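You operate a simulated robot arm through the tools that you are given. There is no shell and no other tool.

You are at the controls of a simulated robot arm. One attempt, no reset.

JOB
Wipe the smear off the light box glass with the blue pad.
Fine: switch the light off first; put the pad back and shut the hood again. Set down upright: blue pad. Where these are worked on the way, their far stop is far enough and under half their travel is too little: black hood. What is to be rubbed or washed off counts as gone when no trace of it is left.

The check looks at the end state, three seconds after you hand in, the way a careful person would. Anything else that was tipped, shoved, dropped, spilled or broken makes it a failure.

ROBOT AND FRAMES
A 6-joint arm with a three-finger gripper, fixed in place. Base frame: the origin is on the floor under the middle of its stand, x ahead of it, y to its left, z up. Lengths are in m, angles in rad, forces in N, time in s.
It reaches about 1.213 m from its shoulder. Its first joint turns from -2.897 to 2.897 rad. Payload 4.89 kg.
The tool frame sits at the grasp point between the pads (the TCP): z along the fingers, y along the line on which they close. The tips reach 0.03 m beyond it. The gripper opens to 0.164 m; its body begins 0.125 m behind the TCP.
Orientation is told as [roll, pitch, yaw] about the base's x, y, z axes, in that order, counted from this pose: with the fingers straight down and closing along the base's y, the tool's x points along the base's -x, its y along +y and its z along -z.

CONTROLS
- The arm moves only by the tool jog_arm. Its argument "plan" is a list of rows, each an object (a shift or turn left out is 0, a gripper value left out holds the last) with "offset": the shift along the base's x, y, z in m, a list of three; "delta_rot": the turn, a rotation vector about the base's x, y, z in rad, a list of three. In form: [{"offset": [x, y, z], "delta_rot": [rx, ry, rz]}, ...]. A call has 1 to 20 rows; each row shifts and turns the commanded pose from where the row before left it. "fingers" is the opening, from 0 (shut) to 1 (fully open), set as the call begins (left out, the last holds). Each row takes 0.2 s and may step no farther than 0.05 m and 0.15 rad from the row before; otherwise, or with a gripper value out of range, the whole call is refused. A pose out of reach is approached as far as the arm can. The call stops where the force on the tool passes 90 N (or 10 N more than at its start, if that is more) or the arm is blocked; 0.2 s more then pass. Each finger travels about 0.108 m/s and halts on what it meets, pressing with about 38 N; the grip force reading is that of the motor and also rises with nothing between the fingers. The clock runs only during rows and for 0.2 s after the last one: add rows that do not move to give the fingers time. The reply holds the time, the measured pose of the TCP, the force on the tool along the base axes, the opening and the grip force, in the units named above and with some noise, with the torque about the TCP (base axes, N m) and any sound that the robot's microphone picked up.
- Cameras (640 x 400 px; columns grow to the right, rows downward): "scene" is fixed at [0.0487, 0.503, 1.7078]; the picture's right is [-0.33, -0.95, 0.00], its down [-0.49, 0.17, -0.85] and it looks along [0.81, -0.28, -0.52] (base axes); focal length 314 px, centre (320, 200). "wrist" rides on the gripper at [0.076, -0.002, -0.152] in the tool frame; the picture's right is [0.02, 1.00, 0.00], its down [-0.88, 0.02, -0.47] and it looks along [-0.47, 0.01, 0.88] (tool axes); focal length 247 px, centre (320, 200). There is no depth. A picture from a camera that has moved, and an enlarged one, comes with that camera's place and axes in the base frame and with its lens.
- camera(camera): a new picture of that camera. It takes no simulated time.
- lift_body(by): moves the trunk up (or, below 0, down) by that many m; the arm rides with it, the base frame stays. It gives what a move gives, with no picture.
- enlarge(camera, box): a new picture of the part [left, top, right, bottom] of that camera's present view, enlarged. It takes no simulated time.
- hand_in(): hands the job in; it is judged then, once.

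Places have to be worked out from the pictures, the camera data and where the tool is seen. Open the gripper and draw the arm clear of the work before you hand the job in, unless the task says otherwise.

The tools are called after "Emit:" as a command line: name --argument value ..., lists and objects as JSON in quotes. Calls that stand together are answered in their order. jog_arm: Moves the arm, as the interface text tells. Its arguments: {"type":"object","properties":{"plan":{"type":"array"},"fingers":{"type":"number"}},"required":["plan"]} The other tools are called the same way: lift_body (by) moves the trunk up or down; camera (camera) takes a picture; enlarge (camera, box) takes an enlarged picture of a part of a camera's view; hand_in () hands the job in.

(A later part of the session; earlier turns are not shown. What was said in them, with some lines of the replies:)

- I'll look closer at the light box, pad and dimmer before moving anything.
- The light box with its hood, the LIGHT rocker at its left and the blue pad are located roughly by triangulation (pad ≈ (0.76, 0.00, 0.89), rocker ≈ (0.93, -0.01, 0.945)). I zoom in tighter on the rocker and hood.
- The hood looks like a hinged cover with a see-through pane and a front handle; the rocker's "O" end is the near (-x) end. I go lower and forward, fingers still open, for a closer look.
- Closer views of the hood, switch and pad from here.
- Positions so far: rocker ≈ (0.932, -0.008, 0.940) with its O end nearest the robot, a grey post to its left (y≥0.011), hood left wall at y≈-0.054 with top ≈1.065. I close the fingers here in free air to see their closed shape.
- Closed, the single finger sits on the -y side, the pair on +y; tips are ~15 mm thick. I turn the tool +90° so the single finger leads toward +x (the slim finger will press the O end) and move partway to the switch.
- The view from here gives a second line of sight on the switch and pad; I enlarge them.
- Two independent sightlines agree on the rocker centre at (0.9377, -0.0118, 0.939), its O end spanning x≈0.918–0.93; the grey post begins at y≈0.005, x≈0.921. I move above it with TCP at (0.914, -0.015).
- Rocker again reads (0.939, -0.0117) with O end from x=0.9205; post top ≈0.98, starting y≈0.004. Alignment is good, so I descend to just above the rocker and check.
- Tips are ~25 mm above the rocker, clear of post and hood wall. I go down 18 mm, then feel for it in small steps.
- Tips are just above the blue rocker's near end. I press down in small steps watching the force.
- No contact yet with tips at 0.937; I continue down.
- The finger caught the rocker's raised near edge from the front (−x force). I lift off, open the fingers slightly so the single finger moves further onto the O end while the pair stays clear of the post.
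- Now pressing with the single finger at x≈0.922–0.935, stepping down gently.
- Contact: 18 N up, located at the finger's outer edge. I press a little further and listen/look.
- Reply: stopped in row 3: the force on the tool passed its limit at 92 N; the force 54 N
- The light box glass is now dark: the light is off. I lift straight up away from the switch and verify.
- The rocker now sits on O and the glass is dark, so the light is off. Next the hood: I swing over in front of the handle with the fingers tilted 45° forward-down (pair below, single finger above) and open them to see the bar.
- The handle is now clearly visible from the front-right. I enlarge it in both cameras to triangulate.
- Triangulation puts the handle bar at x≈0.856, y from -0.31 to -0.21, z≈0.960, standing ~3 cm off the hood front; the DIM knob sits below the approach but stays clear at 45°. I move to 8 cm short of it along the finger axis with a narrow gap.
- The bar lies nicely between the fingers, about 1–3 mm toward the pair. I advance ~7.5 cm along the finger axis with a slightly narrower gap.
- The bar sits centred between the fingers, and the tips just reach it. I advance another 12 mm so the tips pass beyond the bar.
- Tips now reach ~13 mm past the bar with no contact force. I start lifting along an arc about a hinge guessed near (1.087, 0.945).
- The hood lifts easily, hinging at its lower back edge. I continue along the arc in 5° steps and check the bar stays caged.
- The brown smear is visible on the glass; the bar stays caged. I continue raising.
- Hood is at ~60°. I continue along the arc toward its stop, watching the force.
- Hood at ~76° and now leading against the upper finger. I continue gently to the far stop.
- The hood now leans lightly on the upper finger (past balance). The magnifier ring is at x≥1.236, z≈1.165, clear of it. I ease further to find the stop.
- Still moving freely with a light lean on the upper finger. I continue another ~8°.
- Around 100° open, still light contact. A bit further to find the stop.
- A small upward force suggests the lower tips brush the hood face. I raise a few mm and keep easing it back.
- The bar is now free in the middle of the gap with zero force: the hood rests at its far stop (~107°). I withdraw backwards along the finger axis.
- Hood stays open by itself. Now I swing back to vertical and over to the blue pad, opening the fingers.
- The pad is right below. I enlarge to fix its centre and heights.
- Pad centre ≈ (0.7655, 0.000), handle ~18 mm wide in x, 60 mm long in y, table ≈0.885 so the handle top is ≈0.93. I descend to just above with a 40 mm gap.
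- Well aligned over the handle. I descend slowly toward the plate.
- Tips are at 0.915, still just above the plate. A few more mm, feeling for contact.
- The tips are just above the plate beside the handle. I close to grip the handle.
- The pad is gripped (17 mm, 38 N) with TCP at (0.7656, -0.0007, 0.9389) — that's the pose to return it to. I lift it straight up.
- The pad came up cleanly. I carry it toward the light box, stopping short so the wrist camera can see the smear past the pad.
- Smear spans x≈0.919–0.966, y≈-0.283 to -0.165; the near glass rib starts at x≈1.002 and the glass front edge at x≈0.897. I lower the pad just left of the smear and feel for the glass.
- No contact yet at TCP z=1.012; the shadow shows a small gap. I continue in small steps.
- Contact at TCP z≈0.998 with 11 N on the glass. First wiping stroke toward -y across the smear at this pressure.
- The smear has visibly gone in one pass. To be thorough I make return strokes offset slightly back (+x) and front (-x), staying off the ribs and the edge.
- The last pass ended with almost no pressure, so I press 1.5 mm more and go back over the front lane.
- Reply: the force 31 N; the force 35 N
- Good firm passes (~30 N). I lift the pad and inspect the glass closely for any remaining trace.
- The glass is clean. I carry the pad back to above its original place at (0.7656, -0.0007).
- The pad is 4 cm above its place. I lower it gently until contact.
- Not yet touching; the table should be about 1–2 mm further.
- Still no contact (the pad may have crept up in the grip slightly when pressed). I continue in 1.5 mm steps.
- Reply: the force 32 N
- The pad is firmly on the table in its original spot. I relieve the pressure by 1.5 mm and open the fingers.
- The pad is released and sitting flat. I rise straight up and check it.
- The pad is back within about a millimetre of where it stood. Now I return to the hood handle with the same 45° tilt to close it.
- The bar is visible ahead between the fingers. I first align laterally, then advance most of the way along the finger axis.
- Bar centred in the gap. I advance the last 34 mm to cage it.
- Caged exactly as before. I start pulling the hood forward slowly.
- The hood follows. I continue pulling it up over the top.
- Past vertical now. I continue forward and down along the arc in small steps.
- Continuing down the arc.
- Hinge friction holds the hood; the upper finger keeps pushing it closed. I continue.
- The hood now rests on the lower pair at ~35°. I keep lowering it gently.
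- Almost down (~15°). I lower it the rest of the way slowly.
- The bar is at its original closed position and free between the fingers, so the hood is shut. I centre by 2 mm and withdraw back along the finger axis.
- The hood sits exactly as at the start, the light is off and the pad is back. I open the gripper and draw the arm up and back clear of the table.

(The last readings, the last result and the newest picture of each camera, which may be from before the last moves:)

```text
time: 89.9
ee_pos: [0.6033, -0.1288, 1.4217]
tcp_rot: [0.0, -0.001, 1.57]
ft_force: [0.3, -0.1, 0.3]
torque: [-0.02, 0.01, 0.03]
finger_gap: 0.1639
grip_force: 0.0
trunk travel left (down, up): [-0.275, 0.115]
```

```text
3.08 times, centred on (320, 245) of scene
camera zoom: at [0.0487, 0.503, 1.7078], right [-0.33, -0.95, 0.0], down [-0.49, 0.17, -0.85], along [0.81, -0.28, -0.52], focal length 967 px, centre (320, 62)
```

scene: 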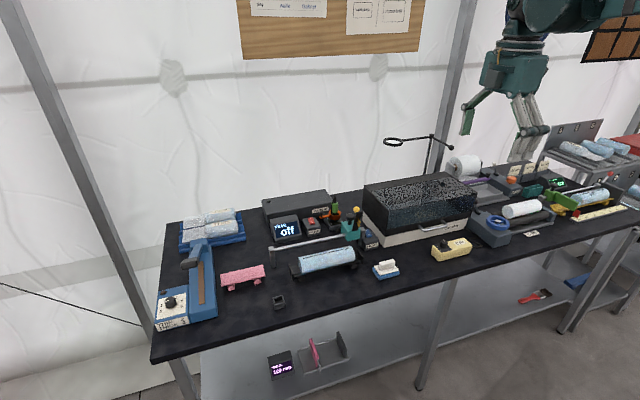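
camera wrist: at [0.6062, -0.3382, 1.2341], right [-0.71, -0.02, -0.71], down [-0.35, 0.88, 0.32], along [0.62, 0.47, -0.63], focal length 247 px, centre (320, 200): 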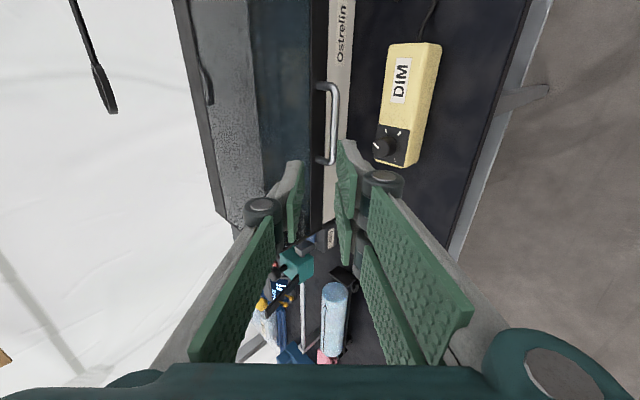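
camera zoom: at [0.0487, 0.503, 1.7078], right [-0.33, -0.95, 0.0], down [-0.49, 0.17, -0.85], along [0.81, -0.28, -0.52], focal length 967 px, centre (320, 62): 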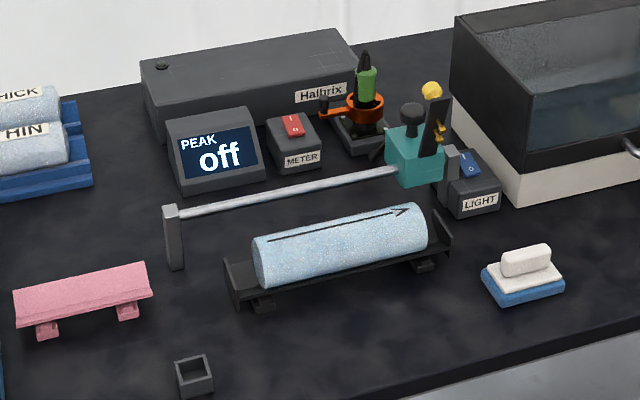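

Everything looks in place. I take one last close look through the pane to be sure the faint patch is only a reflection.

Emit:
enlarge --camera "scene" --box '[385, 200, 450, 240]'

Emit:
camera --camera "wrist"

```text
9.85 times, centred on (418, 220) of scene
camera zoom: at [0.0487, 0.503, 1.7078], right [-0.33, -0.95, 0.0], down [-0.49, 0.17, -0.85], along [0.81, -0.28, -0.52], focal length 3096 px, centre (-640, 3)
```

zoom: 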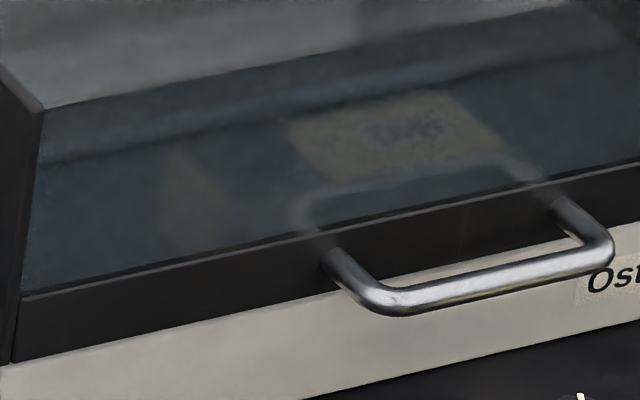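

```text
taken
camera wrist: at [0.6042, -0.206, 1.5731], right [-1.0, -0.02, 0.0], down [-0.02, 0.88, 0.47], along [-0.01, 0.47, -0.88], focal length 247 px, centre (320, 200)
```

wrist: 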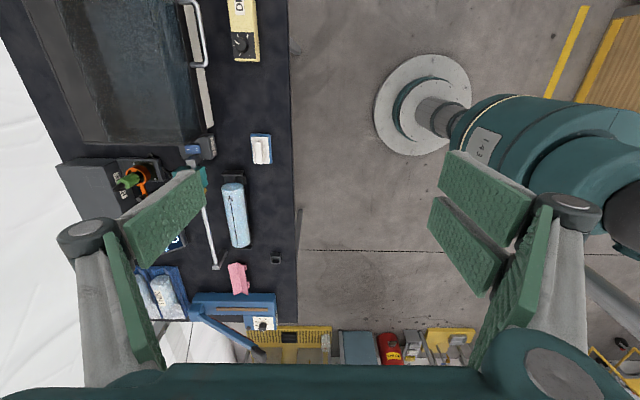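

The patches are just reflections of the yellow DIM box and the handle in the pane. The smear is gone, the light is off, the pad is back upright, the hood is shut and the arm is clear, so I hand in.

Emit:
hand_in

```text
The job is handed in.
```

The smear is off the light box glass. I checked the bare glass up close before shutting the hood and saw no trace left.

- **Light:** I switched it off first. The rocker is on O and the glass is dark.
- **Hood:** I opened it to its far stop, about 107°. It is shut again, with the handle back where it started.
- **Blue pad:** it stands upright about a millimetre from its original spot.
- **Arm:** the gripper is open and drawn back clear of the table.

Pressing the rocker briefly reached the 90 N force limit and that move stopped there. The switch looked normal afterwards. I saw nothing else on the table tipped or moved in the final pictures.
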